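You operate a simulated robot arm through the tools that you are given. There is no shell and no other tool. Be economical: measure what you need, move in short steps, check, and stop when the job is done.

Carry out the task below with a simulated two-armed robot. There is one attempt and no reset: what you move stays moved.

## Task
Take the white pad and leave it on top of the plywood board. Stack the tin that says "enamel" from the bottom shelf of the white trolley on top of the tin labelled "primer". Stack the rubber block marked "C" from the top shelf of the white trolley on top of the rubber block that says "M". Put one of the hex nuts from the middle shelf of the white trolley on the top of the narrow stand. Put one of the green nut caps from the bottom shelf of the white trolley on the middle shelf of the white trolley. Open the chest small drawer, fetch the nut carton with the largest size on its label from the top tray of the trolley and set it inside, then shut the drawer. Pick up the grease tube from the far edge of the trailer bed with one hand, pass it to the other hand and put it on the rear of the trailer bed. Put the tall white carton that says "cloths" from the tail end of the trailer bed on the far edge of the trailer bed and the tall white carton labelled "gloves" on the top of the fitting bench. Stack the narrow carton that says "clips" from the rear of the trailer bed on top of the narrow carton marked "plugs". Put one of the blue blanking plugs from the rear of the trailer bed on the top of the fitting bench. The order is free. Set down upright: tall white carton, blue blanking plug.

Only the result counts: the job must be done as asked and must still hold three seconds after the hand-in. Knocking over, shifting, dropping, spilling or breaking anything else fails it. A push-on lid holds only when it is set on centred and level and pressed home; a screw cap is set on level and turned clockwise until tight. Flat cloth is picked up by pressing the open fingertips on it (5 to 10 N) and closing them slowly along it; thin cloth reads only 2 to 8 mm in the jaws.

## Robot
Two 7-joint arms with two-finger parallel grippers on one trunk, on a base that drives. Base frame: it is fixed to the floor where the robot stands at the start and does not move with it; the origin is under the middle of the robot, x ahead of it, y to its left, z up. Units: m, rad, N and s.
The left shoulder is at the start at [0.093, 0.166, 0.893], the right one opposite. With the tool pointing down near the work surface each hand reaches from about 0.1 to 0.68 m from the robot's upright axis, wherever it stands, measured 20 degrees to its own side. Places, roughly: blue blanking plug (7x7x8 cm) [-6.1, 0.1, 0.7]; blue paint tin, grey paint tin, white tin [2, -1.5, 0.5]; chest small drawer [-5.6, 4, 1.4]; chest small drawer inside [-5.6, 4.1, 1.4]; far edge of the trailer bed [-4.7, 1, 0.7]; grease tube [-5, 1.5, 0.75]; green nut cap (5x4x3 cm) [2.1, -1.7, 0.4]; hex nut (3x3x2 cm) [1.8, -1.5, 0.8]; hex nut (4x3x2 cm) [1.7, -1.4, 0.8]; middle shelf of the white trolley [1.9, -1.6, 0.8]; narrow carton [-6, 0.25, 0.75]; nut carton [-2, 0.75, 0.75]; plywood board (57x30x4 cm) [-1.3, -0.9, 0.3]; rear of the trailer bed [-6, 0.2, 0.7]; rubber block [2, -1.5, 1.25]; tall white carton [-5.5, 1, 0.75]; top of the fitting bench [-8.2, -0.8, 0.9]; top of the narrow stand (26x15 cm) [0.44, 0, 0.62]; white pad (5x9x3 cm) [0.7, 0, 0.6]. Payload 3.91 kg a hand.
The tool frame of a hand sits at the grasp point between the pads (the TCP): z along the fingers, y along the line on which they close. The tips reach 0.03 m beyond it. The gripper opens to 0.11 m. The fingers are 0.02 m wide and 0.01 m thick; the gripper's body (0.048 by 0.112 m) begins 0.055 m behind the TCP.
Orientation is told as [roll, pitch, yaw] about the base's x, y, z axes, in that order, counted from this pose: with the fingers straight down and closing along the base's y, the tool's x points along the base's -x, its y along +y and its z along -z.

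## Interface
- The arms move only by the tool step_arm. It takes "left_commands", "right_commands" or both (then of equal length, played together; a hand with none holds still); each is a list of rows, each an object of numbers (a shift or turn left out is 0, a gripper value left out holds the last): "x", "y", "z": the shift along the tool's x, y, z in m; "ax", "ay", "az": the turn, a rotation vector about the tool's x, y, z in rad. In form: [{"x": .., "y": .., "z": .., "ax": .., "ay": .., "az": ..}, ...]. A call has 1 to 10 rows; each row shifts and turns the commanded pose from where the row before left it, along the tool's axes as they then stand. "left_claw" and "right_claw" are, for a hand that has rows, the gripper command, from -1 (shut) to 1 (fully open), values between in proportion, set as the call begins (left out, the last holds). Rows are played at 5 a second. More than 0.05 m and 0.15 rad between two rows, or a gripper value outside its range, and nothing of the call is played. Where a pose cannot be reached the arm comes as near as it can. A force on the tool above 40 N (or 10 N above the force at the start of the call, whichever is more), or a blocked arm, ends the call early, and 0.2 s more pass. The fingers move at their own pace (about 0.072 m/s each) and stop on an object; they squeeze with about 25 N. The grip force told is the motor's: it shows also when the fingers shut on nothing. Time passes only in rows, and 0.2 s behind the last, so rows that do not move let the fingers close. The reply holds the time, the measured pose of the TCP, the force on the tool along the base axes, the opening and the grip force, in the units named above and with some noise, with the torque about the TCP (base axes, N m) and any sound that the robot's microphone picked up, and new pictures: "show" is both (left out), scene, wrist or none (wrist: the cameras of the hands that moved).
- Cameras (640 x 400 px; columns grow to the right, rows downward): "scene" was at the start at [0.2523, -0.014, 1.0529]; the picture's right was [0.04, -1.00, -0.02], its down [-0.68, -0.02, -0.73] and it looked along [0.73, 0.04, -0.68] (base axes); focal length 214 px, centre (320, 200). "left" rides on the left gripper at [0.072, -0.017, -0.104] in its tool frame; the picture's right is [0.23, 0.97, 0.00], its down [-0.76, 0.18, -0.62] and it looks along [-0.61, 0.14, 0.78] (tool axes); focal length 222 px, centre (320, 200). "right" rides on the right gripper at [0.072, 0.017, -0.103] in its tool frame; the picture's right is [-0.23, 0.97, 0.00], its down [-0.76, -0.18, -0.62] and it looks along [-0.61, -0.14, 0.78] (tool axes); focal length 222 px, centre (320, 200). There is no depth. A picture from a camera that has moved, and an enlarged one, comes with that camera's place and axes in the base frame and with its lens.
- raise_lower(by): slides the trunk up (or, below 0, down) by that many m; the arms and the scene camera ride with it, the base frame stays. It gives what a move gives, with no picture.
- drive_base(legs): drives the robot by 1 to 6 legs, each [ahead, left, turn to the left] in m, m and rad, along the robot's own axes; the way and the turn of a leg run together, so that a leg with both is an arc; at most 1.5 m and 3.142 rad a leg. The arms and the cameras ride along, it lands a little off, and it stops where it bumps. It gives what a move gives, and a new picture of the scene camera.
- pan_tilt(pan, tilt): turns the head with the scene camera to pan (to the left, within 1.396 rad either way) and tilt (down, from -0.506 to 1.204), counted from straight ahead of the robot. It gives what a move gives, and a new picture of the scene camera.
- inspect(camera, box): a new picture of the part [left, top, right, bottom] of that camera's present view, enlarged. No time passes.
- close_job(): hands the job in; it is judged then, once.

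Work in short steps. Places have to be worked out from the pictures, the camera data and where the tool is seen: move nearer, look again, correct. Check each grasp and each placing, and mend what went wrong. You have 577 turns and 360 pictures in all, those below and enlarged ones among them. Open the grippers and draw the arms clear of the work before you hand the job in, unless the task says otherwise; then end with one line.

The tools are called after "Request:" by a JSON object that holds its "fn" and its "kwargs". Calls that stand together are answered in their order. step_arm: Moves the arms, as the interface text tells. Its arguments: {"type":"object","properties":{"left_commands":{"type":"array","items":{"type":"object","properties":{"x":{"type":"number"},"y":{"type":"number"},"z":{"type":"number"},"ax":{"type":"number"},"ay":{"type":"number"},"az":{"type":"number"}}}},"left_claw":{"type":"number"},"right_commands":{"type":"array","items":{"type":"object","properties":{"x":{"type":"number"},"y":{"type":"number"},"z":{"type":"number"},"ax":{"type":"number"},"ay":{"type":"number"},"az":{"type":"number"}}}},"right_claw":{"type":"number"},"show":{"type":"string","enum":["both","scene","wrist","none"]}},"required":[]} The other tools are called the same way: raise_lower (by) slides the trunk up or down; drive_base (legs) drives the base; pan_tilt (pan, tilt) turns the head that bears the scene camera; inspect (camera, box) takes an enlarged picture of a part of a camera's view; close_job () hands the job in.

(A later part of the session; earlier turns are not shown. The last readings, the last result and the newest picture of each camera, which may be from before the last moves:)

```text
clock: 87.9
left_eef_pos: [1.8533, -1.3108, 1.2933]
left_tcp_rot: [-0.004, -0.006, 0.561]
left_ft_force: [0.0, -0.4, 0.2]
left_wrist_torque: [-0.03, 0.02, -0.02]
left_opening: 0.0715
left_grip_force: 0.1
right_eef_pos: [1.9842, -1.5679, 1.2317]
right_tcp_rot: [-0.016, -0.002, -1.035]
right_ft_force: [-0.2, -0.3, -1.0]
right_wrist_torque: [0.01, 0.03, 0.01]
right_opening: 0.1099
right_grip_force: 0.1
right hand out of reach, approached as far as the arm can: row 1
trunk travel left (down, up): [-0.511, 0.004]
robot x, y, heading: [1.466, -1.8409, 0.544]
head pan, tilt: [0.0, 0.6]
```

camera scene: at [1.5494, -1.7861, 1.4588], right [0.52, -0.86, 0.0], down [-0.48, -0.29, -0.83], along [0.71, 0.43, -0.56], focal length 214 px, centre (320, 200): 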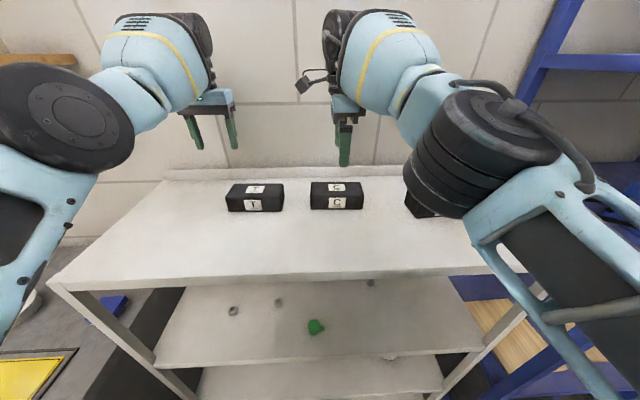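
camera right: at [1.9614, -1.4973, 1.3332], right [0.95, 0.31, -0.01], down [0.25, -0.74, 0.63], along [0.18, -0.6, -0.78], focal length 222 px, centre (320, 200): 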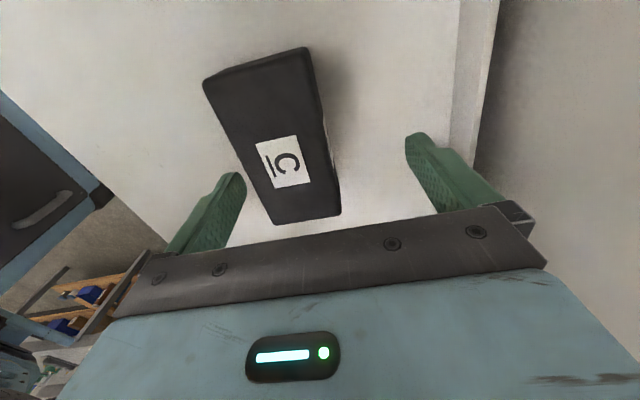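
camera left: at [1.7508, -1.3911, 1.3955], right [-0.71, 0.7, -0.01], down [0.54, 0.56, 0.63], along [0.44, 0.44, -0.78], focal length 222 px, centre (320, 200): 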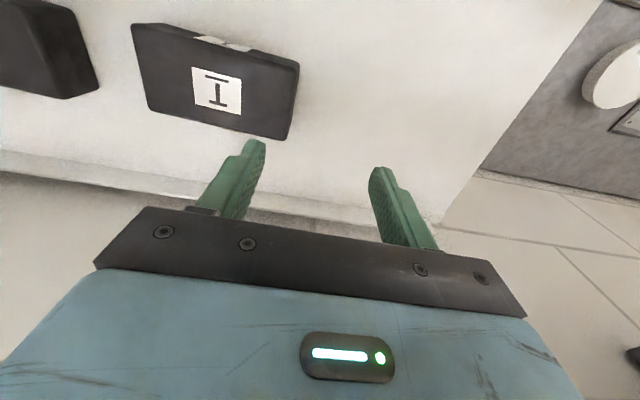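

I keep drawing the command back until the hand responds.

Request:
{"fn": "step_arm", "kwargs": {"right_commands": [{"y": -0.02}, {"y": -0.02}, {}], "show": "wrist"}}

```text
clock: 88.7
left_eef_pos: [1.8536, -1.3114, 1.2922]
left_tcp_rot: [-0.003, -0.007, 0.56]
left_ft_force: [-0.5, -0.3, 0.4]
left_wrist_torque: [-0.01, -0.01, -0.01]
left_opening: 0.0714
left_grip_force: 0.1
right_eef_pos: [1.9822, -1.5689, 1.2353]
right_tcp_rot: [-0.019, -0.001, -1.048]
right_ft_force: [-0.4, 0.3, -0.2]
right_wrist_torque: [-0.02, -0.02, 0.0]
right_opening: 0.11
right_grip_force: 0.1
right hand out of reach, approached as far as the arm can: row 1, 2
trunk travel left (down, up): [-0.511, 0.004]
robot x, y, heading: [1.4651, -1.8395, 0.541]
head pan, tilt: [0.0, 0.6]
camera right: at [1.9606, -1.4975, 1.3385], right [0.96, 0.29, -0.02], down [0.24, -0.74, 0.63], along [0.17, -0.6, -0.78], focal length 222 px, centre (320, 200)
```

right: 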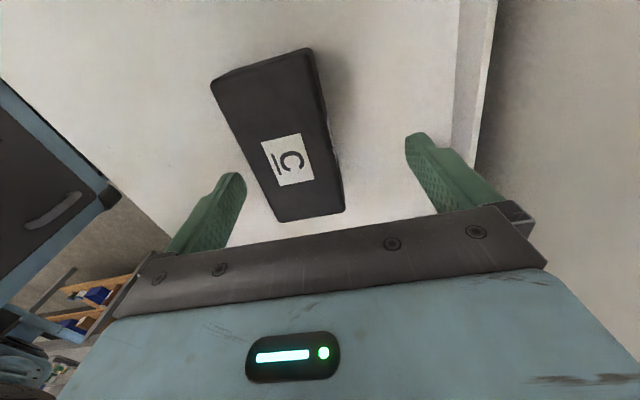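

The wrist is at a joint limit this far across the body. I lift, bring the hand back to the right in robot terms, then strafe the base left so C comes in front of the right shoulder.

Request:
{"fn": "step_arm", "kwargs": {"right_commands": [{"z": -0.04}, {"x": -0.03, "y": 0.018}, {"x": -0.03, "y": 0.018}, {"x": -0.03, "y": 0.018}, {"x": -0.027, "y": 0.017}, {}], "show": "none"}}

Request:
{"fn": "drive_base", "kwargs": {"legs": [[0, 0.12, 0]]}}

```text
clock: 90.1
left_eef_pos: [1.8539, -1.3096, 1.2933]
left_tcp_rot: [-0.004, -0.007, 0.56]
left_ft_force: [0.6, 0.2, 0.2]
left_wrist_torque: [-0.01, 0.0, -0.01]
left_opening: 0.0716
left_grip_force: 0.1
right_eef_pos: [2.0664, -1.6617, 1.2693]
right_tcp_rot: [-0.008, -0.007, -1.018]
right_ft_force: [-0.3, -0.3, -0.2]
right_wrist_torque: [-0.03, -0.04, -0.01]
right_opening: 0.1099
right_grip_force: 0.1
right hand out of reach, approached as far as the arm can: row 1, 2, 3, 4, 5
trunk travel left (down, up): [-0.511, 0.004]
robot x, y, heading: [1.4623, -1.8397, 0.541]
head pan, tilt: [0.0, 0.6]
```

```text
clock: 91.8
left_eef_pos: [1.7938, -1.2108, 1.2937]
left_tcp_rot: [-0.002, -0.007, 0.561]
left_ft_force: [1.0, 0.0, -0.3]
left_wrist_torque: [0.03, -0.01, -0.02]
left_opening: 0.0715
left_grip_force: 0.1
right_eef_pos: [2.0069, -1.5619, 1.2689]
right_tcp_rot: [-0.008, -0.005, -1.019]
right_ft_force: [0.1, 0.1, 0.0]
right_wrist_torque: [0.01, -0.03, -0.03]
right_opening: 0.1101
right_grip_force: 0.1
trunk travel left (down, up): [-0.511, 0.004]
robot x, y, heading: [1.4005, -1.7368, 0.547]
head pan, tilt: [0.0, 0.6]
camera scene: at [1.4909, -1.6833, 1.4582], right [0.52, -0.86, 0.0], down [-0.48, -0.29, -0.83], along [0.71, 0.43, -0.56], focal length 214 px, centre (320, 200)
```

scene: 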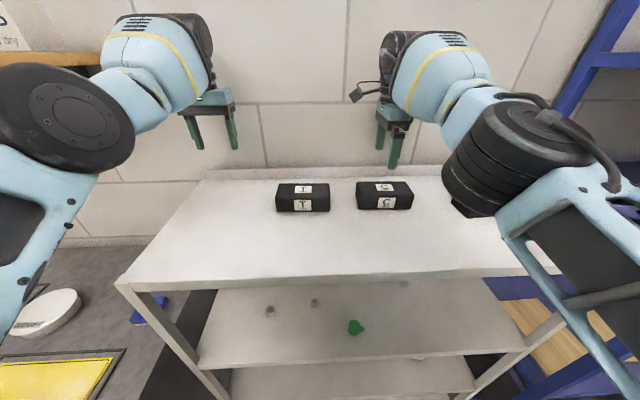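

The hand moves freely now. I shift back 4.3 cm to be over C, and lower to just above it.

Request:
{"fn": "step_arm", "kwargs": {"right_commands": [{"x": 0.004, "y": -0.043}, {"z": 0.04}, {}], "show": "wrist"}}

```text
clock: 92.6
left_eef_pos: [1.7863, -1.2052, 1.2925]
left_tcp_rot: [-0.009, -0.01, 0.561]
left_ft_force: [-0.1, 0.2, -0.4]
left_wrist_torque: [-0.09, -0.08, 0.03]
left_opening: 0.0715
left_grip_force: 0.0
right_eef_pos: [1.9605, -1.5761, 1.2332]
right_tcp_rot: [-0.004, -0.008, -1.018]
right_ft_force: [0.9, 0.9, -0.4]
right_wrist_torque: [-0.06, -0.08, 0.02]
right_opening: 0.1101
right_grip_force: 0.1
right hand out of reach, approached as far as the arm can: row 1
trunk travel left (down, up): [-0.511, 0.004]
robot x, y, heading: [1.4036, -1.7384, 0.542]
head pan, tilt: [0.0, 0.6]
camera right: at [1.9356, -1.505, 1.3359], right [0.95, 0.32, 0.0], down [0.25, -0.73, 0.63], along [0.2, -0.6, -0.78], focal length 222 px, centre (320, 200)
```

right: 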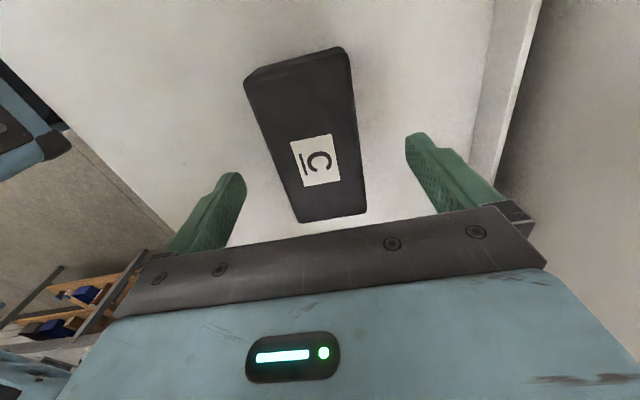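

C lies between the open fingers. I lower to grasp height.

Request:
{"fn": "step_arm", "kwargs": {"right_commands": [{"z": 0.027}, {"z": 0.027}, {}], "show": "wrist"}}

```text
clock: 93.4
left_eef_pos: [1.7925, -1.211, 1.2944]
left_tcp_rot: [-0.005, -0.007, 0.561]
left_ft_force: [-0.3, -0.3, -0.3]
left_wrist_torque: [-0.02, -0.05, 0.02]
left_opening: 0.0715
left_grip_force: 0.1
right_eef_pos: [1.9673, -1.582, 1.1757]
right_tcp_rot: [-0.008, -0.005, -1.019]
right_ft_force: [-0.2, -0.6, 0.2]
right_wrist_torque: [0.04, 0.04, 0.03]
right_opening: 0.11
right_grip_force: 0.1
trunk travel left (down, up): [-0.511, 0.004]
robot x, y, heading: [1.4019, -1.7424, 0.547]
head pan, tilt: [0.0, 0.6]
camera right: at [1.9431, -1.512, 1.2796], right [0.95, 0.32, -0.01], down [0.25, -0.74, 0.63], along [0.2, -0.6, -0.78], focal length 222 px, centre (320, 200)
```

right: 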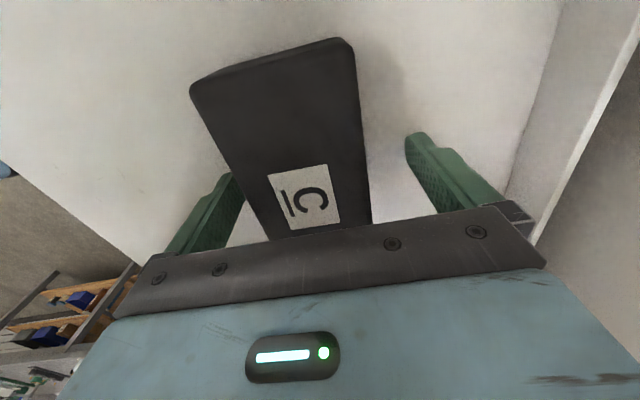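

Block sits between the fingers, hand unloaded. I close.

Request:
{"fn": "step_arm", "kwargs": {"right_commands": [{}, {}, {}, {}], "right_claw": -1, "show": "none"}}

Request:
{"fn": "step_arm", "kwargs": {"right_commands": [{"z": -0.03}, {"z": -0.04}, {}], "show": "both"}}

```text
clock: 94.4
left_eef_pos: [1.7921, -1.2102, 1.2926]
left_tcp_rot: [-0.003, -0.006, 0.56]
left_ft_force: [-0.2, 0.2, 0.8]
left_wrist_torque: [0.0, 0.02, 0.01]
left_opening: 0.0716
left_grip_force: 0.1
right_eef_pos: [1.9661, -1.5837, 1.1758]
right_tcp_rot: [-0.008, -0.005, -1.019]
right_ft_force: [-2.7, -1.5, 0.8]
right_wrist_torque: [0.09, -0.01, 0.08]
right_opening: 0.068
right_grip_force: 24.9
trunk travel left (down, up): [-0.511, 0.004]
robot x, y, heading: [1.4022, -1.7375, 0.539]
head pan, tilt: [0.0, 0.6]
```

```text
clock: 95.2
left_eef_pos: [1.7938, -1.2091, 1.292]
left_tcp_rot: [-0.004, -0.005, 0.56]
left_ft_force: [0.9, 0.3, -0.5]
left_wrist_torque: [-0.04, 0.0, 0.0]
left_opening: 0.0718
left_grip_force: 0.1
right_eef_pos: [1.9691, -1.5814, 1.2439]
right_tcp_rot: [-0.008, -0.005, -1.018]
right_ft_force: [-0.5, -0.4, -5.2]
right_wrist_torque: [0.0, 0.02, -0.01]
right_opening: 0.0679
right_grip_force: 25.3
trunk travel left (down, up): [-0.511, 0.004]
robot x, y, heading: [1.4002, -1.7369, 0.542]
head pan, tilt: [0.0, 0.6]
camera scene: at [1.4922, -1.6828, 1.458], right [0.52, -0.86, 0.0], down [-0.48, -0.29, -0.82], along [0.71, 0.43, -0.57], focal length 214 px, centre (320, 200)
camera right: at [1.9451, -1.5103, 1.3481], right [0.95, 0.32, -0.01], down [0.25, -0.74, 0.63], along [0.19, -0.6, -0.78], focal length 222 px, centre (320, 200)
```

scene: 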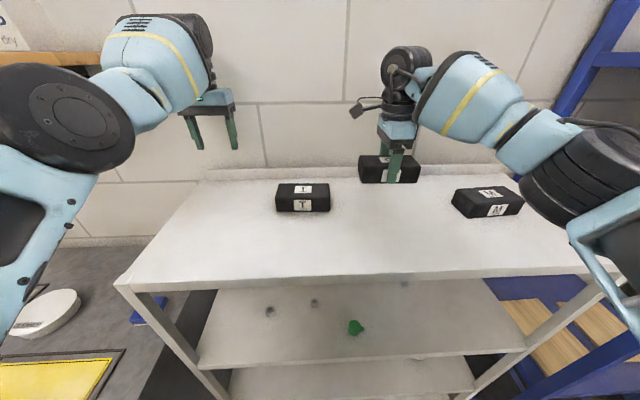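
right: 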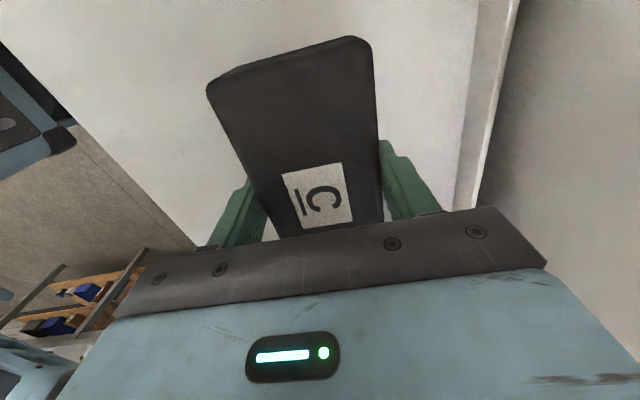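

C is gripped and lifted. I zoom to fix M's centre precisely.

Request:
{"fn": "inspect", "kwargs": {"camera": "scene", "box": [350, 140, 550, 240]}}

```text
3.20 times, centred on (450, 190) of scene
camera zoom: at [1.4922, -1.6828, 1.458], right [0.52, -0.86, 0.0], down [-0.48, -0.29, -0.82], along [0.71, 0.43, -0.57], focal length 686 px, centre (-96, 232)
```

zoom: 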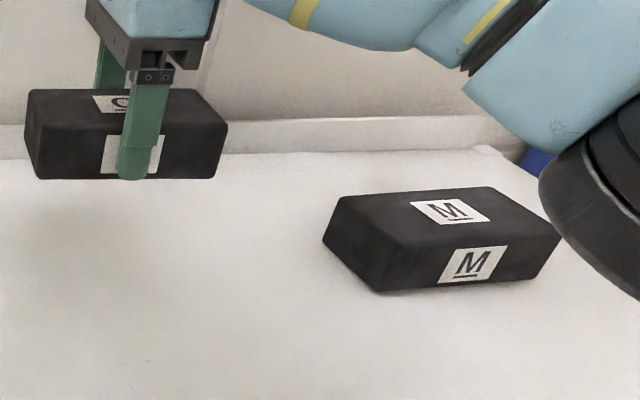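

M centre ≈ (2.073,-1.805), turned about 0.1 rad. I carry C above it.

Request:
{"fn": "step_arm", "kwargs": {"right_commands": [{"z": -0.02}, {"x": -0.0408, "y": -0.0048}, {"x": -0.0408, "y": -0.0048}, {"x": -0.0408, "y": -0.0048}, {"x": -0.0408, "y": -0.0048}, {"x": -0.0408, "y": -0.0048}, {"x": -0.0409, "y": -0.0048}, {"az": -0.1}, {}], "show": "both"}}

```text
clock: 97.2
left_eef_pos: [1.7926, -1.2095, 1.2919]
left_tcp_rot: [-0.002, -0.008, 0.562]
left_ft_force: [0.1, 0.7, 0.4]
left_wrist_torque: [0.02, 0.0, 0.01]
left_opening: 0.0717
left_grip_force: 0.1
right_eef_pos: [2.0739, -1.8058, 1.2663]
right_tcp_rot: [-0.009, -0.005, -0.919]
right_ft_force: [-0.3, -0.4, -4.8]
right_wrist_torque: [0.01, 0.0, 0.0]
right_opening: 0.0679
right_grip_force: 25.0
trunk travel left (down, up): [-0.511, 0.004]
robot x, y, heading: [1.3996, -1.7406, 0.545]
head pan, tilt: [0.0, 0.6]
camera scene: at [1.4913, -1.6832, 1.4582], right [0.52, -0.86, 0.0], down [-0.48, -0.29, -0.82], along [0.71, 0.43, -0.57], focal length 214 px, centre (320, 200)
camera right: at [2.042, -1.7382, 1.3701], right [0.91, 0.41, -0.01], down [0.32, -0.71, 0.63], along [0.25, -0.58, -0.78], focal length 222 px, centre (320, 200)
```

scene: 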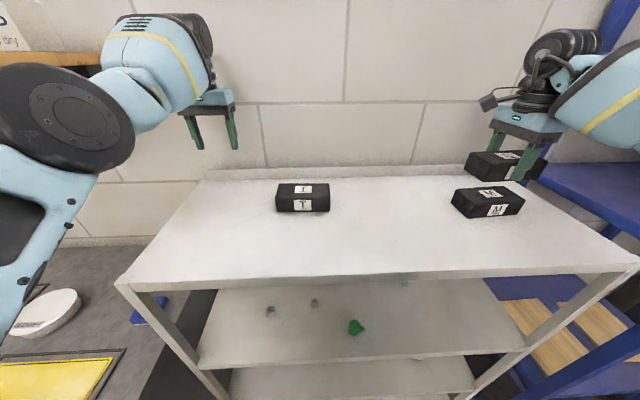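
right: 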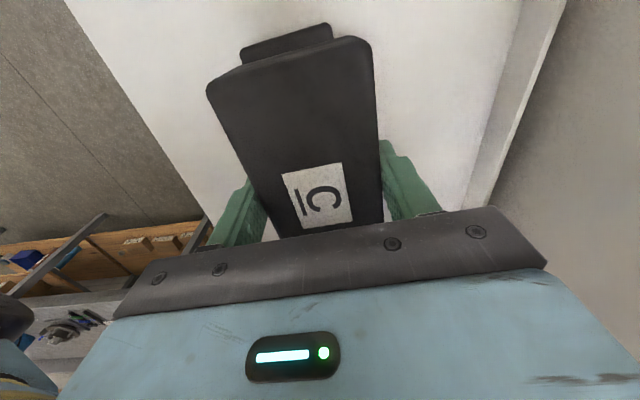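

C hangs about 5 cm above M. I lower 3.5 cm and check the alignment.

Request:
{"fn": "step_arm", "kwargs": {"right_commands": [{"z": 0.02}, {"z": 0.018}, {}], "show": "wrist"}}

Request:
{"fn": "inspect", "kwargs": {"camera": "scene", "box": [430, 120, 590, 240]}}

```text
clock: 98.0
left_eef_pos: [1.7936, -1.211, 1.2925]
left_tcp_rot: [-0.003, -0.006, 0.56]
left_ft_force: [-0.4, -0.6, -0.5]
left_wrist_torque: [0.02, 0.0, -0.02]
left_opening: 0.0715
left_grip_force: 0.1
right_eef_pos: [2.0721, -1.8071, 1.2289]
right_tcp_rot: [-0.007, -0.007, -0.919]
right_ft_force: [-0.2, -0.1, -4.2]
right_wrist_torque: [0.0, 0.0, 0.02]
right_opening: 0.0677
right_grip_force: 25.2
trunk travel left (down, up): [-0.511, 0.004]
robot x, y, heading: [1.3998, -1.7387, 0.545]
head pan, tilt: [0.0, 0.6]
camera right: at [2.041, -1.7379, 1.3331], right [0.91, 0.41, -0.01], down [0.32, -0.71, 0.63], along [0.25, -0.58, -0.78], focal length 222 px, centre (320, 200)
```

right: 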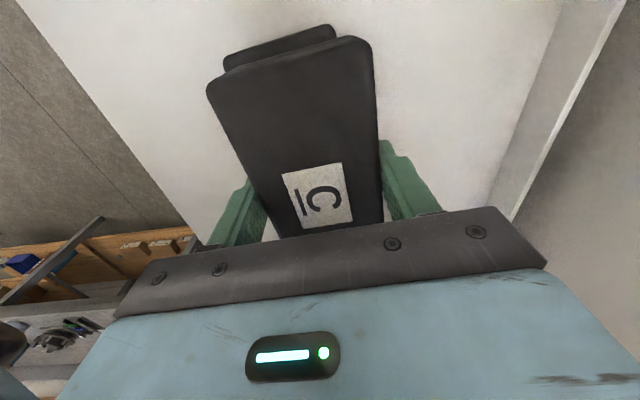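

```text
3.33 times, centred on (510, 180) of scene
camera zoom: at [1.4909, -1.683, 1.4582], right [0.52, -0.86, 0.0], down [-0.48, -0.29, -0.82], along [0.71, 0.43, -0.57], focal length 715 px, centre (-313, 267)
```

zoom: 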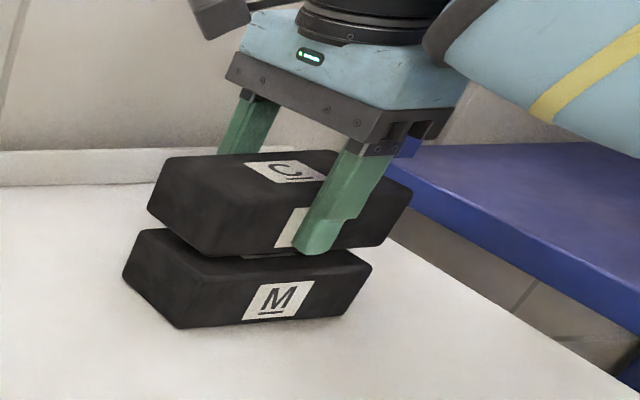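

C is about 1 cm too far right. I shift 1 cm left and lower to contact.

Request:
{"fn": "step_arm", "kwargs": {"right_commands": [{"x": 0.01}, {"z": 0.01}, {"z": 0.004}, {}], "show": "none"}}

Request:
{"fn": "inspect", "kwargs": {"camera": "scene", "box": [430, 120, 590, 240]}}

```text
clock: 99.0
left_eef_pos: [1.7911, -1.2102, 1.2959]
left_tcp_rot: [-0.006, -0.01, 0.561]
left_ft_force: [0.1, -0.8, -0.2]
left_wrist_torque: [-0.02, -0.03, 0.01]
left_opening: 0.0714
left_grip_force: 0.0
right_eef_pos: [2.0652, -1.7962, 1.2206]
right_tcp_rot: [0.005, -0.004, -0.92]
right_ft_force: [13.1, -1.1, 35.2]
right_wrist_torque: [-0.34, 0.31, -0.03]
right_opening: 0.0678
right_grip_force: 24.0
trunk travel left (down, up): [-0.511, 0.004]
robot x, y, heading: [1.4024, -1.7363, 0.545]
head pan, tilt: [0.0, 0.6]
```

```text
3.33 times, centred on (510, 180) of scene
camera zoom: at [1.489, -1.6834, 1.4588], right [0.52, -0.86, 0.0], down [-0.48, -0.29, -0.83], along [0.71, 0.43, -0.56], focal length 715 px, centre (-313, 267)
```

zoom: 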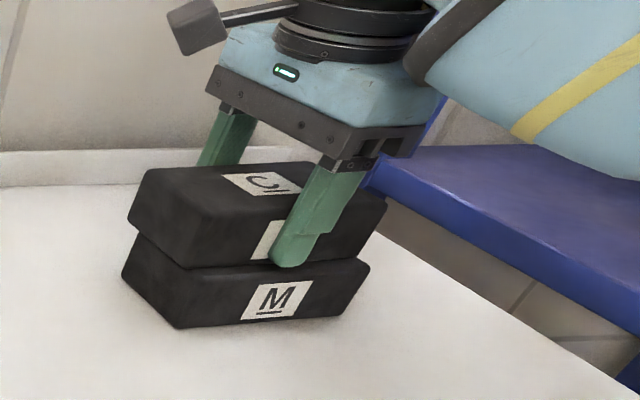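

C rests on M, well aligned, but I press too hard; I ease up 5 mm and release.

Request:
{"fn": "step_arm", "kwargs": {"right_commands": [{"z": -0.006}, {}], "show": "none"}}

Request:
{"fn": "step_arm", "kwargs": {"right_commands": [{}, {}, {}], "right_claw": 1, "show": "none"}}

Request:
{"fn": "step_arm", "kwargs": {"right_commands": [{"z": -0.03}, {"z": -0.03}, {"z": -0.03}, {}], "show": "scene"}}

```text
clock: 99.6
left_eef_pos: [1.7918, -1.2091, 1.2929]
left_tcp_rot: [-0.004, -0.007, 0.561]
left_ft_force: [0.4, 0.3, 0.4]
left_wrist_torque: [0.0, -0.02, 0.02]
left_opening: 0.0716
left_grip_force: 0.0
right_eef_pos: [2.0651, -1.797, 1.2196]
right_tcp_rot: [-0.01, -0.004, -0.919]
right_ft_force: [5.1, 0.5, 16.7]
right_wrist_torque: [0.54, -0.47, -0.24]
right_opening: 0.0679
right_grip_force: 25.0
trunk travel left (down, up): [-0.511, 0.004]
robot x, y, heading: [1.3989, -1.738, 0.541]
head pan, tilt: [0.0, 0.6]
```

```text
clock: 100.4
left_eef_pos: [1.7936, -1.2089, 1.2926]
left_tcp_rot: [-0.003, -0.008, 0.562]
left_ft_force: [0.6, -0.4, 0.1]
left_wrist_torque: [0.02, -0.01, 0.02]
left_opening: 0.0714
left_grip_force: 0.2
right_eef_pos: [2.0649, -1.7977, 1.2207]
right_tcp_rot: [-0.008, -0.005, -0.92]
right_ft_force: [0.1, 0.2, 0.8]
right_wrist_torque: [0.03, 0.0, -0.01]
right_opening: 0.1102
right_grip_force: 0.1
trunk travel left (down, up): [-0.511, 0.004]
robot x, y, heading: [1.3994, -1.7379, 0.54]
head pan, tilt: [0.0, 0.6]
```

```text
clock: 101.4
left_eef_pos: [1.7923, -1.2097, 1.292]
left_tcp_rot: [-0.004, -0.008, 0.561]
left_ft_force: [0.6, 0.0, -0.9]
left_wrist_torque: [0.03, -0.01, 0.01]
left_opening: 0.0713
left_grip_force: 0.0
right_eef_pos: [2.0666, -1.7961, 1.311]
right_tcp_rot: [-0.008, -0.005, -0.919]
right_ft_force: [-0.1, -0.2, -0.1]
right_wrist_torque: [0.01, -0.03, -0.02]
right_opening: 0.1099
right_grip_force: 0.0
trunk travel left (down, up): [-0.511, 0.004]
robot x, y, heading: [1.4028, -1.7343, 0.543]
head pan, tilt: [0.0, 0.6]
camera scene: at [1.4914, -1.6832, 1.4581], right [0.52, -0.86, 0.0], down [-0.48, -0.29, -0.82], along [0.71, 0.43, -0.57], focal length 214 px, centre (320, 200)
```

scene: 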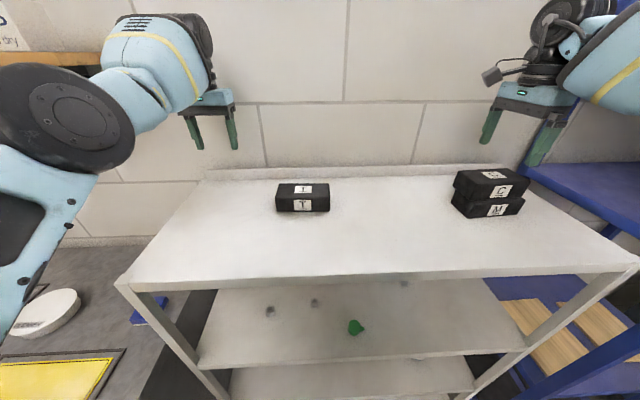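

C stands on M. Now the hex nut: I back off, lower the trunk and tilt the left hand again.

Request:
{"fn": "drive_base", "kwargs": {"legs": [[-0.55, 0, 0]]}}

Request:
{"fn": "step_arm", "kwargs": {"left_commands": [{"z": 0.045, "ay": -0.1}, {"z": 0.04, "ay": -0.11}, {"x": 0.01, "z": 0.04, "ay": -0.11}, {"x": 0.015, "z": 0.034, "ay": -0.11}, {"x": 0.025, "z": 0.028, "ay": -0.11}, {"x": 0.025, "z": 0.026, "ay": -0.11}, {"x": 0.025, "z": 0.026, "ay": -0.11}, {}], "right_commands": [{"x": 0.04, "az": -0.13}, {"x": 0.04, "az": -0.13}, {"x": 0.04, "az": -0.13}, {"x": 0.03, "az": -0.13}, {"az": -0.14}, {"az": -0.14}, {"az": -0.14}, {"az": -0.14}], "left_claw": 0.3, "show": "none"}}

Request:
{"fn": "raise_lower", "kwargs": {"by": -0.15}}

```text
clock: 104.6
left_eef_pos: [1.311, -1.5002, 1.2931]
left_tcp_rot: [-0.001, -0.007, 0.562]
left_ft_force: [0.1, 0.3, 0.3]
left_wrist_torque: [-0.01, 0.02, 0.0]
left_opening: 0.0716
left_grip_force: 0.1
right_eef_pos: [1.5866, -2.086, 1.3097]
right_tcp_rot: [-0.008, -0.004, -0.917]
right_ft_force: [0.0, 0.2, -0.1]
right_wrist_torque: [0.03, 0.0, 0.01]
right_opening: 0.11
right_grip_force: 0.2
trunk travel left (down, up): [-0.511, 0.004]
robot x, y, heading: [0.9204, -2.0264, 0.548]
head pan, tilt: [0.0, 0.6]
camera scene: at [1.0109, -1.9739, 1.4581], right [0.52, -0.85, 0.0], down [-0.48, -0.29, -0.82], along [0.7, 0.43, -0.57], focal length 214 px, centre (320, 200)
```

scene: 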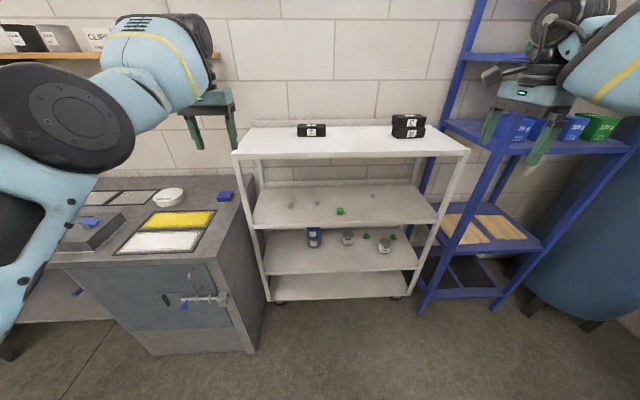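

```text
clock: 106.4
left_eef_pos: [1.4566, -1.4164, 1.0473]
left_tcp_rot: [-0.007, -0.771, 0.565]
left_ft_force: [0.8, 0.2, -0.4]
left_wrist_torque: [-0.02, 0.0, 0.02]
left_opening: 0.0717
left_grip_force: 0.2
left hand out of reach, approached as far as the arm can: row 1, 2, 3, 4, 5, 6, 7
right_eef_pos: [1.4772, -1.986, 1.3096]
right_tcp_rot: [-0.009, 0.004, 0.166]
right_ft_force: [0.2, 0.3, 1.0]
right_wrist_torque: [0.05, 0.01, -0.01]
right_opening: 0.1099
right_grip_force: 0.0
trunk travel left (down, up): [-0.511, 0.004]
robot x, y, heading: [0.9223, -2.029, 0.551]
head pan, tilt: [0.0, 0.6]
```

```text
clock: 108.2
left_eef_pos: [1.3982, -1.451, 0.6141]
left_tcp_rot: [0.001, -0.383, 0.562]
left_ft_force: [-0.1, -0.3, 0.4]
left_wrist_torque: [-0.02, 0.04, 0.01]
left_opening: 0.0714
left_grip_force: 0.1
right_eef_pos: [1.4764, -1.9858, 1.1603]
right_tcp_rot: [-0.007, 0.005, 0.164]
right_ft_force: [0.5, -1.1, 0.6]
right_wrist_torque: [0.0, -0.01, -0.03]
right_opening: 0.11
right_grip_force: 0.0
trunk travel left (down, up): [-0.361, 0.154]
robot x, y, heading: [0.9257, -2.0303, 0.546]
head pan, tilt: [0.0, 0.6]
```

The left hand moved on with the trunk; I check where it settles.

Request:
{"fn": "step_arm", "kwargs": {"left_commands": [{}, {}], "show": "scene"}}

```text
clock: 108.8
left_eef_pos: [1.3972, -1.4518, 0.6137]
left_tcp_rot: [0.002, -0.383, 0.562]
left_ft_force: [-0.1, 0.1, 0.3]
left_wrist_torque: [-0.01, 0.0, -0.01]
left_opening: 0.0714
left_grip_force: 0.1
right_eef_pos: [1.4768, -1.9859, 1.1598]
right_tcp_rot: [-0.01, 0.003, 0.162]
right_ft_force: [0.0, 0.3, 0.1]
right_wrist_torque: [0.0, 0.02, 0.0]
right_opening: 0.11
right_grip_force: 0.0
trunk travel left (down, up): [-0.361, 0.154]
robot x, y, heading: [0.92, -2.028, 0.546]
head pan, tilt: [0.0, 0.6]
camera scene: at [1.1084, -1.9146, 1.2846], right [0.52, -0.85, 0.0], down [-0.48, -0.29, -0.83], along [0.7, 0.43, -0.56], focal length 214 px, centre (320, 200)
```

scene: 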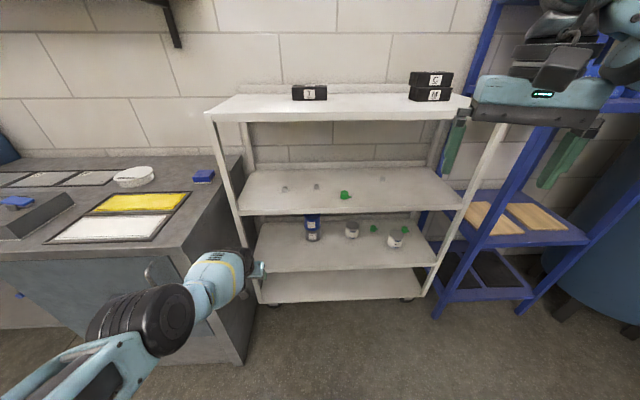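

I raise the left hand to above middle-shelf height and set the tilt.

Request:
{"fn": "step_arm", "kwargs": {"left_commands": [{"x": -0.0165, "z": -0.0408}, {"x": -0.0165, "z": -0.0408}, {"x": -0.0165, "z": -0.0408}, {"x": -0.0165, "z": -0.0408}, {"x": -0.0165, "z": -0.0408}, {"x": -0.0165, "z": -0.0408}, {"ay": -0.126}, {"ay": -0.126}, {"ay": -0.126}, {}], "show": "none"}}

```text
clock: 111.0
left_eef_pos: [1.5073, -1.3869, 0.846]
left_tcp_rot: [0.003, -0.763, 0.56]
left_ft_force: [-0.2, 0.9, -0.4]
left_wrist_torque: [0.0, -0.01, 0.01]
left_opening: 0.0714
left_grip_force: 0.0
left hand out of reach, approached as far as the arm can: row 1, 2, 3, 4, 5, 6, 7, 8, 9
right_eef_pos: [1.4762, -1.9863, 1.1598]
right_tcp_rot: [-0.008, 0.002, 0.163]
right_ft_force: [-1.0, 0.2, -0.2]
right_wrist_torque: [0.01, 0.0, 0.02]
right_opening: 0.1097
right_grip_force: 0.0
trunk travel left (down, up): [-0.361, 0.154]
robot x, y, heading: [0.9209, -2.0272, 0.543]
head pan, tilt: [0.0, 0.6]
```

The hand is at full stretch; I pull it back 12 cm and 8 cm inward, in line with the nut.

Request:
{"fn": "step_arm", "kwargs": {"left_commands": [{"x": 0.029, "z": -0.0276, "y": -0.02}, {"x": 0.029, "z": -0.0276, "y": -0.02}, {"x": 0.029, "z": -0.0276, "y": -0.02}, {"y": -0.02}, {}], "show": "none"}}

```text
clock: 112.2
left_eef_pos: [1.5456, -1.4714, 0.8222]
left_tcp_rot: [0.003, -0.761, 0.559]
left_ft_force: [-0.8, 0.3, 0.9]
left_wrist_torque: [0.0, 0.01, 0.01]
left_opening: 0.0717
left_grip_force: 0.1
left hand out of reach, approached as far as the arm can: row 1, 2, 3
right_eef_pos: [1.476, -1.9858, 1.1601]
right_tcp_rot: [-0.007, 0.003, 0.164]
right_ft_force: [0.8, -0.1, 0.1]
right_wrist_torque: [-0.03, 0.03, 0.01]
right_opening: 0.1103
right_grip_force: 0.1
trunk travel left (down, up): [-0.361, 0.154]
robot x, y, heading: [0.9225, -2.0291, 0.544]
head pan, tilt: [0.0, 0.6]
```

In reach again. I draw back 10 cm and up 4 cm, then drive in 0.2 m.

Request:
{"fn": "step_arm", "kwargs": {"left_commands": [{"x": 0.015, "z": -0.0327}, {"x": 0.015, "z": -0.0327}, {"x": 0.015, "z": -0.0327}, {}], "show": "none"}}

Request:
{"fn": "drive_base", "kwargs": {"legs": [[0.2, 0, 0]]}}

```text
clock: 113.2
left_eef_pos: [1.5507, -1.4826, 0.8397]
left_tcp_rot: [0.003, -0.762, 0.559]
left_ft_force: [0.3, -0.1, 0.2]
left_wrist_torque: [0.01, 0.04, 0.0]
left_opening: 0.0714
left_grip_force: 0.1
left hand out of reach, approached as far as the arm can: row 1, 2, 3
right_eef_pos: [1.476, -1.9865, 1.1606]
right_tcp_rot: [-0.009, 0.003, 0.162]
right_ft_force: [-0.7, -0.1, -0.1]
right_wrist_torque: [-0.03, 0.0, -0.02]
right_opening: 0.1101
right_grip_force: 0.0
trunk travel left (down, up): [-0.361, 0.154]
robot x, y, heading: [0.9244, -2.0309, 0.549]
head pan, tilt: [0.0, 0.6]
```

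```text
clock: 114.8
left_eef_pos: [1.7215, -1.3783, 0.8381]
left_tcp_rot: [0.003, -0.76, 0.561]
left_ft_force: [0.5, 0.5, -0.2]
left_wrist_torque: [0.01, -0.01, 0.01]
left_opening: 0.0714
left_grip_force: 0.1
right_eef_pos: [1.6463, -1.8812, 1.1592]
right_tcp_rot: [-0.008, 0.005, 0.164]
right_ft_force: [0.7, -0.1, 0.3]
right_wrist_torque: [-0.02, 0.02, -0.01]
right_opening: 0.1101
right_grip_force: 0.2
trunk travel left (down, up): [-0.361, 0.154]
robot x, y, heading: [1.0916, -1.9255, 0.543]
head pan, tilt: [0.0, 0.6]
camera scene: at [1.2791, -1.8107, 1.2845], right [0.52, -0.85, 0.0], down [-0.48, -0.29, -0.82], along [0.7, 0.43, -0.57], focal length 214 px, centre (320, 200)
```

scene: 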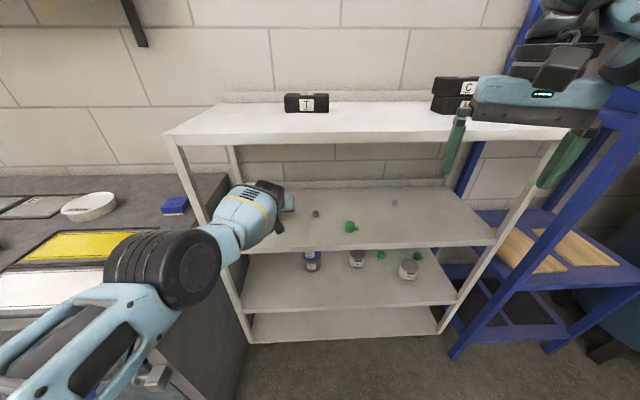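

The left hand is right by the nut. I look through its wrist camera.

Request:
{"fn": "inspect", "kwargs": {"camera": "left", "box": [160, 0, 520, 225]}}

```text
1.78 times, centred on (340, 112) of left
camera zoom: at [1.6266, -1.4607, 0.8621], right [-0.66, 0.74, -0.15], down [0.01, 0.21, 0.98], along [0.75, 0.64, -0.15], focal length 395 px, centre (284, 356)
```

zoom: 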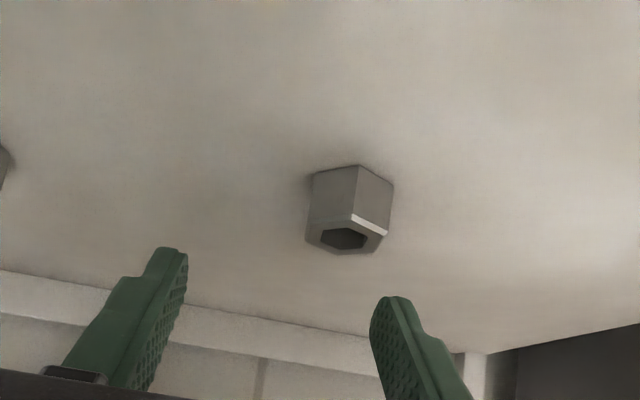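

The nut is nearly under the TCP; fingertips lie 2 cm further on. I shift 1.4 cm left, 1.5 cm back and lower 2 cm.

Request:
{"fn": "step_arm", "kwargs": {"left_commands": [{"y": 0.014}, {"x": 0.0247, "z": 0.004}, {}], "show": "none"}}

Request:
{"fn": "inspect", "kwargs": {"camera": "left", "box": [160, 0, 520, 225]}}

```text
clock: 115.6
left_eef_pos: [1.7126, -1.3709, 0.8157]
left_tcp_rot: [0.005, -0.758, 0.56]
left_ft_force: [0.6, 0.5, -0.8]
left_wrist_torque: [-0.01, -0.01, 0.02]
left_opening: 0.0717
left_grip_force: 0.1
left hand out of reach, approached as far as the arm can: row 2
right_eef_pos: [1.6467, -1.8821, 1.1599]
right_tcp_rot: [-0.009, 0.003, 0.165]
right_ft_force: [0.0, -0.1, 0.4]
right_wrist_torque: [0.0, 0.01, 0.03]
right_opening: 0.1101
right_grip_force: 0.0
trunk travel left (down, up): [-0.361, 0.154]
robot x, y, heading: [1.0948, -1.9232, 0.547]
head pan, tilt: [0.0, 0.6]
```

```text
1.78 times, centred on (340, 112) of left
camera zoom: at [1.618, -1.4531, 0.8409], right [-0.66, 0.74, -0.15], down [0.01, 0.21, 0.98], along [0.75, 0.64, -0.15], focal length 395 px, centre (284, 356)
```

zoom: 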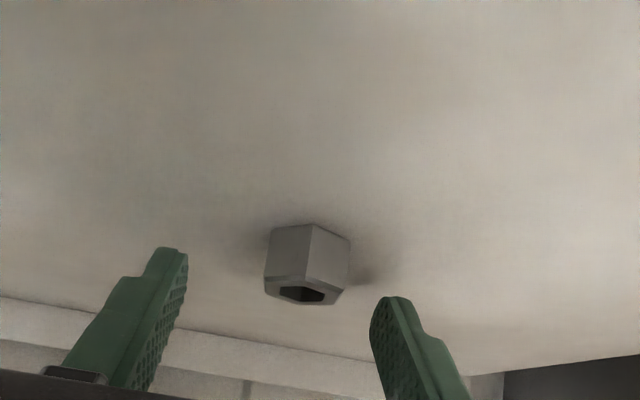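

The nut is 2 cm behind the tips and the arm resists drawing back, so I move the base back 2 cm.

Request:
{"fn": "drive_base", "kwargs": {"legs": [[-0.02, 0.005, 0]]}}

Request:
{"fn": "inspect", "kwargs": {"camera": "left", "box": [160, 0, 520, 225]}}

```text
clock: 116.4
left_eef_pos: [1.6933, -1.3775, 0.8156]
left_tcp_rot: [0.004, -0.758, 0.559]
left_ft_force: [0.5, 0.6, 0.3]
left_wrist_torque: [0.01, 0.01, 0.01]
left_opening: 0.0716
left_grip_force: 0.1
right_eef_pos: [1.6268, -1.8886, 1.1607]
right_tcp_rot: [-0.008, 0.007, 0.161]
right_ft_force: [-0.5, -0.2, 0.8]
right_wrist_torque: [0.01, 0.0, 0.02]
right_opening: 0.11
right_grip_force: 0.1
trunk travel left (down, up): [-0.361, 0.154]
robot x, y, heading: [1.0722, -1.932, 0.549]
head pan, tilt: [0.0, 0.6]
camera scene: at [1.2594, -1.817, 1.2845], right [0.52, -0.85, 0.0], down [-0.48, -0.29, -0.82], along [0.7, 0.43, -0.57], focal length 214 px, centre (320, 200)
```

scene: 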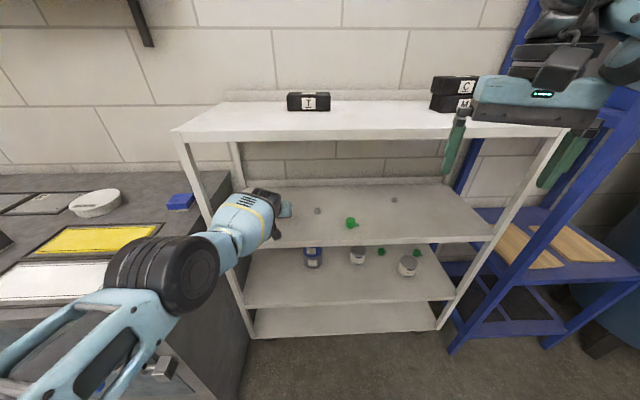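

```text
1.78 times, centred on (340, 112) of left
camera zoom: at [1.5989, -1.4591, 0.8406], right [-0.66, 0.74, -0.15], down [0.01, 0.21, 0.98], along [0.75, 0.64, -0.15], focal length 395 px, centre (284, 356)
```

zoom: 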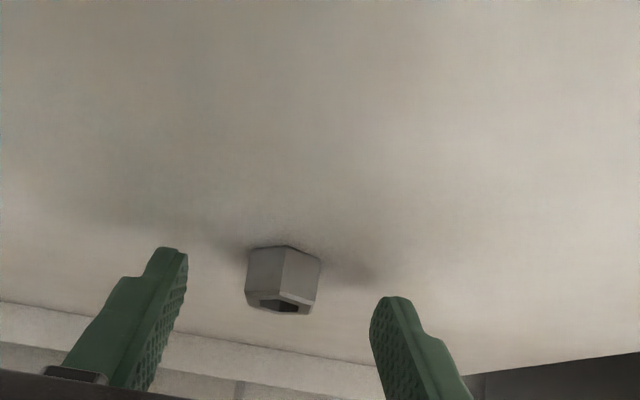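

The nut is centred between the tips. I lower 4 mm and close.

Request:
{"fn": "step_arm", "kwargs": {"left_commands": [{"x": 0.0028, "z": 0.0029}, {}, {}, {}, {}], "left_claw": -1, "show": "wrist"}}

```text
clock: 117.6
left_eef_pos: [1.6936, -1.3779, 0.8117]
left_tcp_rot: [0.005, -0.759, 0.561]
left_ft_force: [-0.3, -0.5, -0.4]
left_wrist_torque: [-0.01, 0.03, -0.02]
left_opening: 0.0293
left_grip_force: 25.1
right_eef_pos: [1.6272, -1.8875, 1.1588]
right_tcp_rot: [-0.01, 0.004, 0.163]
right_ft_force: [0.2, -0.1, -0.4]
right_wrist_torque: [0.0, -0.01, -0.02]
right_opening: 0.11
right_grip_force: 0.0
trunk travel left (down, up): [-0.361, 0.154]
robot x, y, heading: [1.0742, -1.9295, 0.549]
head pan, tilt: [0.0, 0.6]
camera left: at [1.5987, -1.4589, 0.8369], right [-0.66, 0.74, -0.15], down [0.01, 0.21, 0.98], along [0.75, 0.64, -0.15], focal length 222 px, centre (320, 200)
```

left: 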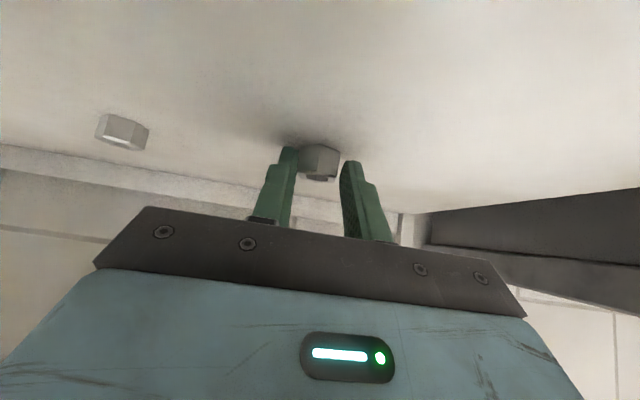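

Gripped at 2.9 cm. I lift it 5 cm and check that it holds.

Request:
{"fn": "step_arm", "kwargs": {"left_commands": [{"x": -0.0172, "z": -0.018}, {"x": -0.0172, "z": -0.018}, {}], "show": "wrist"}}

```text
clock: 118.4
left_eef_pos: [1.7028, -1.3748, 0.8598]
left_tcp_rot: [0.004, -0.759, 0.561]
left_ft_force: [-0.4, -0.4, -0.1]
left_wrist_torque: [0.03, 0.03, 0.02]
left_opening: 0.0269
left_grip_force: 24.8
left hand out of reach, approached as far as the arm can: row 1, 2
right_eef_pos: [1.6266, -1.8882, 1.1596]
right_tcp_rot: [-0.008, 0.006, 0.162]
right_ft_force: [-0.7, 0.4, -0.4]
right_wrist_torque: [-0.03, -0.02, -0.02]
right_opening: 0.11
right_grip_force: 0.1
trunk travel left (down, up): [-0.361, 0.154]
robot x, y, heading: [1.0739, -1.9328, 0.546]
head pan, tilt: [0.0, 0.6]
camera left: at [1.6068, -1.4554, 0.8865], right [-0.66, 0.74, -0.15], down [0.01, 0.21, 0.98], along [0.75, 0.64, -0.15], focal length 222 px, centre (320, 200)
```

left: 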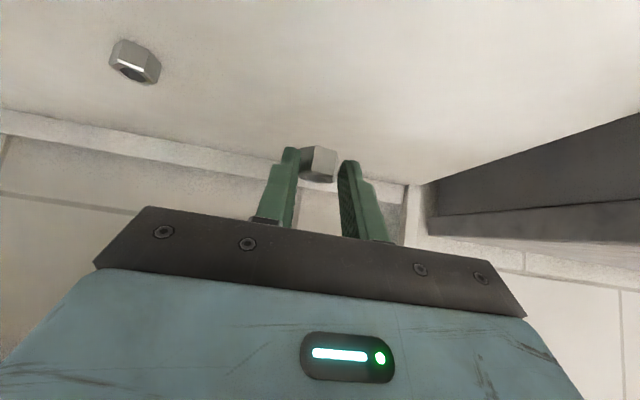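

The nut holds. I back away from the trolley and fold the left hand in to tool-down carrying position.

Request:
{"fn": "drive_base", "kwargs": {"legs": [[-0.335, 0, 0]]}}

Request:
{"fn": "step_arm", "kwargs": {"left_commands": [{"x": 0.033, "z": -0.033, "ay": 0.12}, {"x": 0.033, "z": -0.033, "ay": 0.12}, {"x": 0.033, "z": -0.033, "ay": 0.12}, {"x": 0.033, "z": -0.033, "ay": 0.12}, {"x": 0.035, "z": -0.033, "ay": 0.12}, {"x": 0.035, "z": -0.033, "ay": 0.12}, {"x": 0.035, "z": -0.02}, {"x": 0.035}, {}], "show": "none"}}

```text
clock: 120.5
left_eef_pos: [1.4217, -1.5519, 0.8605]
left_tcp_rot: [0.004, -0.759, 0.553]
left_ft_force: [0.0, -1.0, -0.8]
left_wrist_torque: [-0.01, 0.01, 0.03]
left_opening: 0.027
left_grip_force: 24.7
right_eef_pos: [1.3426, -2.0647, 1.1597]
right_tcp_rot: [-0.009, 0.004, 0.155]
right_ft_force: [-0.9, -0.4, -0.2]
right_wrist_torque: [-0.01, -0.02, 0.02]
right_opening: 0.1101
right_grip_force: 0.0
trunk travel left (down, up): [-0.361, 0.154]
robot x, y, heading: [0.789, -2.1004, 0.54]
head pan, tilt: [0.0, 0.6]
camera scene: at [0.9756, -1.99, 1.2847], right [0.51, -0.86, 0.0], down [-0.48, -0.29, -0.83], along [0.71, 0.42, -0.56], focal length 214 px, centre (320, 200)
```

scene: 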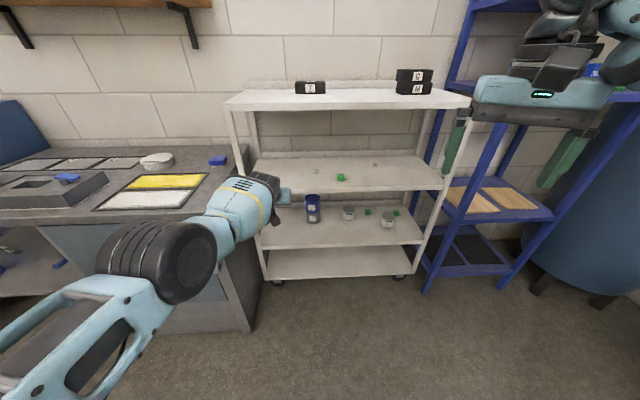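

```text
clock: 122.5
left_eef_pos: [1.3368, -1.6588, 0.9651]
left_tcp_rot: [0.003, -0.036, 0.556]
left_ft_force: [-1.2, 0.6, 0.3]
left_wrist_torque: [0.02, -0.01, 0.0]
left_opening: 0.0264
left_grip_force: 25.0
left hand out of reach, approached as far as the arm can: row 1, 2, 3, 4, 5, 6, 7, 8
right_eef_pos: [1.3433, -2.0646, 1.1595]
right_tcp_rot: [-0.009, 0.005, 0.154]
right_ft_force: [-0.3, 0.2, -0.5]
right_wrist_torque: [-0.01, 0.03, -0.03]
right_opening: 0.11
right_grip_force: 0.0
trunk travel left (down, up): [-0.361, 0.154]
robot x, y, heading: [0.7913, -2.0996, 0.54]
head pan, tilt: [0.0, 0.6]
```

The arm posture lags; I raise and draw back further to let it refold.

Request:
{"fn": "step_arm", "kwargs": {"left_commands": [{"z": -0.04, "y": 0.03}, {"z": -0.04, "y": 0.03}, {"z": -0.04, "y": 0.03}, {}, {}, {}], "show": "scene"}}

```text
clock: 124.0
left_eef_pos: [1.2872, -1.5862, 1.0829]
left_tcp_rot: [0.004, -0.038, 0.554]
left_ft_force: [0.7, 0.1, 0.0]
left_wrist_torque: [0.03, 0.0, 0.01]
left_opening: 0.0265
left_grip_force: 25.1
left hand out of reach, approached as far as the arm can: row 1
right_eef_pos: [1.3435, -2.0641, 1.1589]
right_tcp_rot: [-0.009, 0.005, 0.154]
right_ft_force: [-0.4, -0.2, 0.0]
right_wrist_torque: [0.01, 0.0, -0.01]
right_opening: 0.1102
right_grip_force: 0.0
trunk travel left (down, up): [-0.361, 0.154]
robot x, y, heading: [0.79, -2.1047, 0.542]
head pan, tilt: [0.0, 0.6]
camera scene: at [0.976, -1.9899, 1.2846], right [0.51, -0.86, 0.0], down [-0.48, -0.29, -0.83], along [0.71, 0.42, -0.56], focal length 214 px, centre (320, 200)
```

scene: 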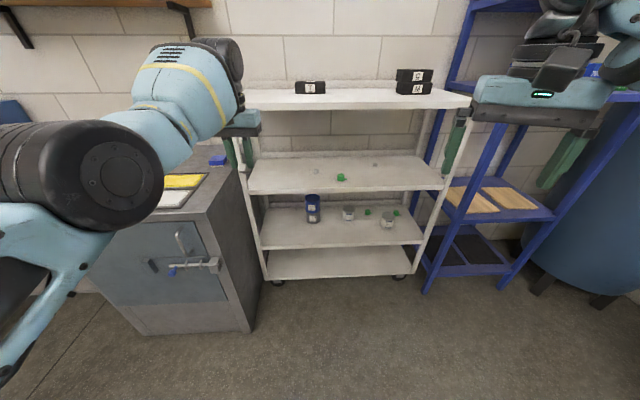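

Now it answers again. I draw the hand back to 0.44 m ahead.

Request:
{"fn": "step_arm", "kwargs": {"left_commands": [{"x": 0.05}, {"x": 0.05}, {"x": 0.05}, {"x": 0.05}, {"x": 0.04}, {}], "right_commands": [{"x": 0.03, "az": -0.13}, {"x": 0.03, "az": -0.13}, {"x": 0.02, "az": -0.13}, {}, {}, {}], "show": "none"}}

```text
clock: 125.3
left_eef_pos: [1.2845, -1.6028, 1.1083]
left_tcp_rot: [0.002, -0.036, 0.555]
left_ft_force: [0.1, 0.8, -1.1]
left_wrist_torque: [-0.01, 0.02, 0.03]
left_opening: 0.0264
left_grip_force: 24.7
left hand out of reach, approached as far as the arm can: row 1, 2, 3, 4, 5
right_eef_pos: [1.2652, -2.0853, 1.1591]
right_tcp_rot: [-0.005, 0.007, 0.547]
right_ft_force: [0.2, -0.6, -0.4]
right_wrist_torque: [-0.01, -0.01, 0.04]
right_opening: 0.1102
right_grip_force: 0.0
trunk travel left (down, up): [-0.361, 0.154]
robot x, y, heading: [0.7917, -2.1034, 0.537]
head pan, tilt: [0.0, 0.6]
```

Retraction is blocked in this posture; I try swinging the hand outward while drawing back.

Request:
{"fn": "step_arm", "kwargs": {"left_commands": [{"y": 0.04}, {"y": 0.04}, {"y": 0.04}, {"x": 0.04}, {"x": 0.04}, {"x": 0.04}, {}], "show": "none"}}

```text
clock: 127.0
left_eef_pos: [1.2123, -1.4979, 1.1403]
left_tcp_rot: [0.004, -0.036, 0.556]
left_ft_force: [0.3, -0.3, -1.1]
left_wrist_torque: [-0.01, 0.06, 0.01]
left_opening: 0.0263
left_grip_force: 24.4
left hand out of reach, approached as far as the arm can: row 1, 4, 5, 6
right_eef_pos: [1.2652, -2.0857, 1.1592]
right_tcp_rot: [-0.007, 0.007, 0.546]
right_ft_force: [0.2, 0.6, 0.2]
right_wrist_torque: [-0.01, 0.03, 0.0]
right_opening: 0.1096
right_grip_force: 0.1
trunk travel left (down, up): [-0.361, 0.154]
robot x, y, heading: [0.7868, -2.1041, 0.538]
head pan, tilt: [0.0, 0.6]
```

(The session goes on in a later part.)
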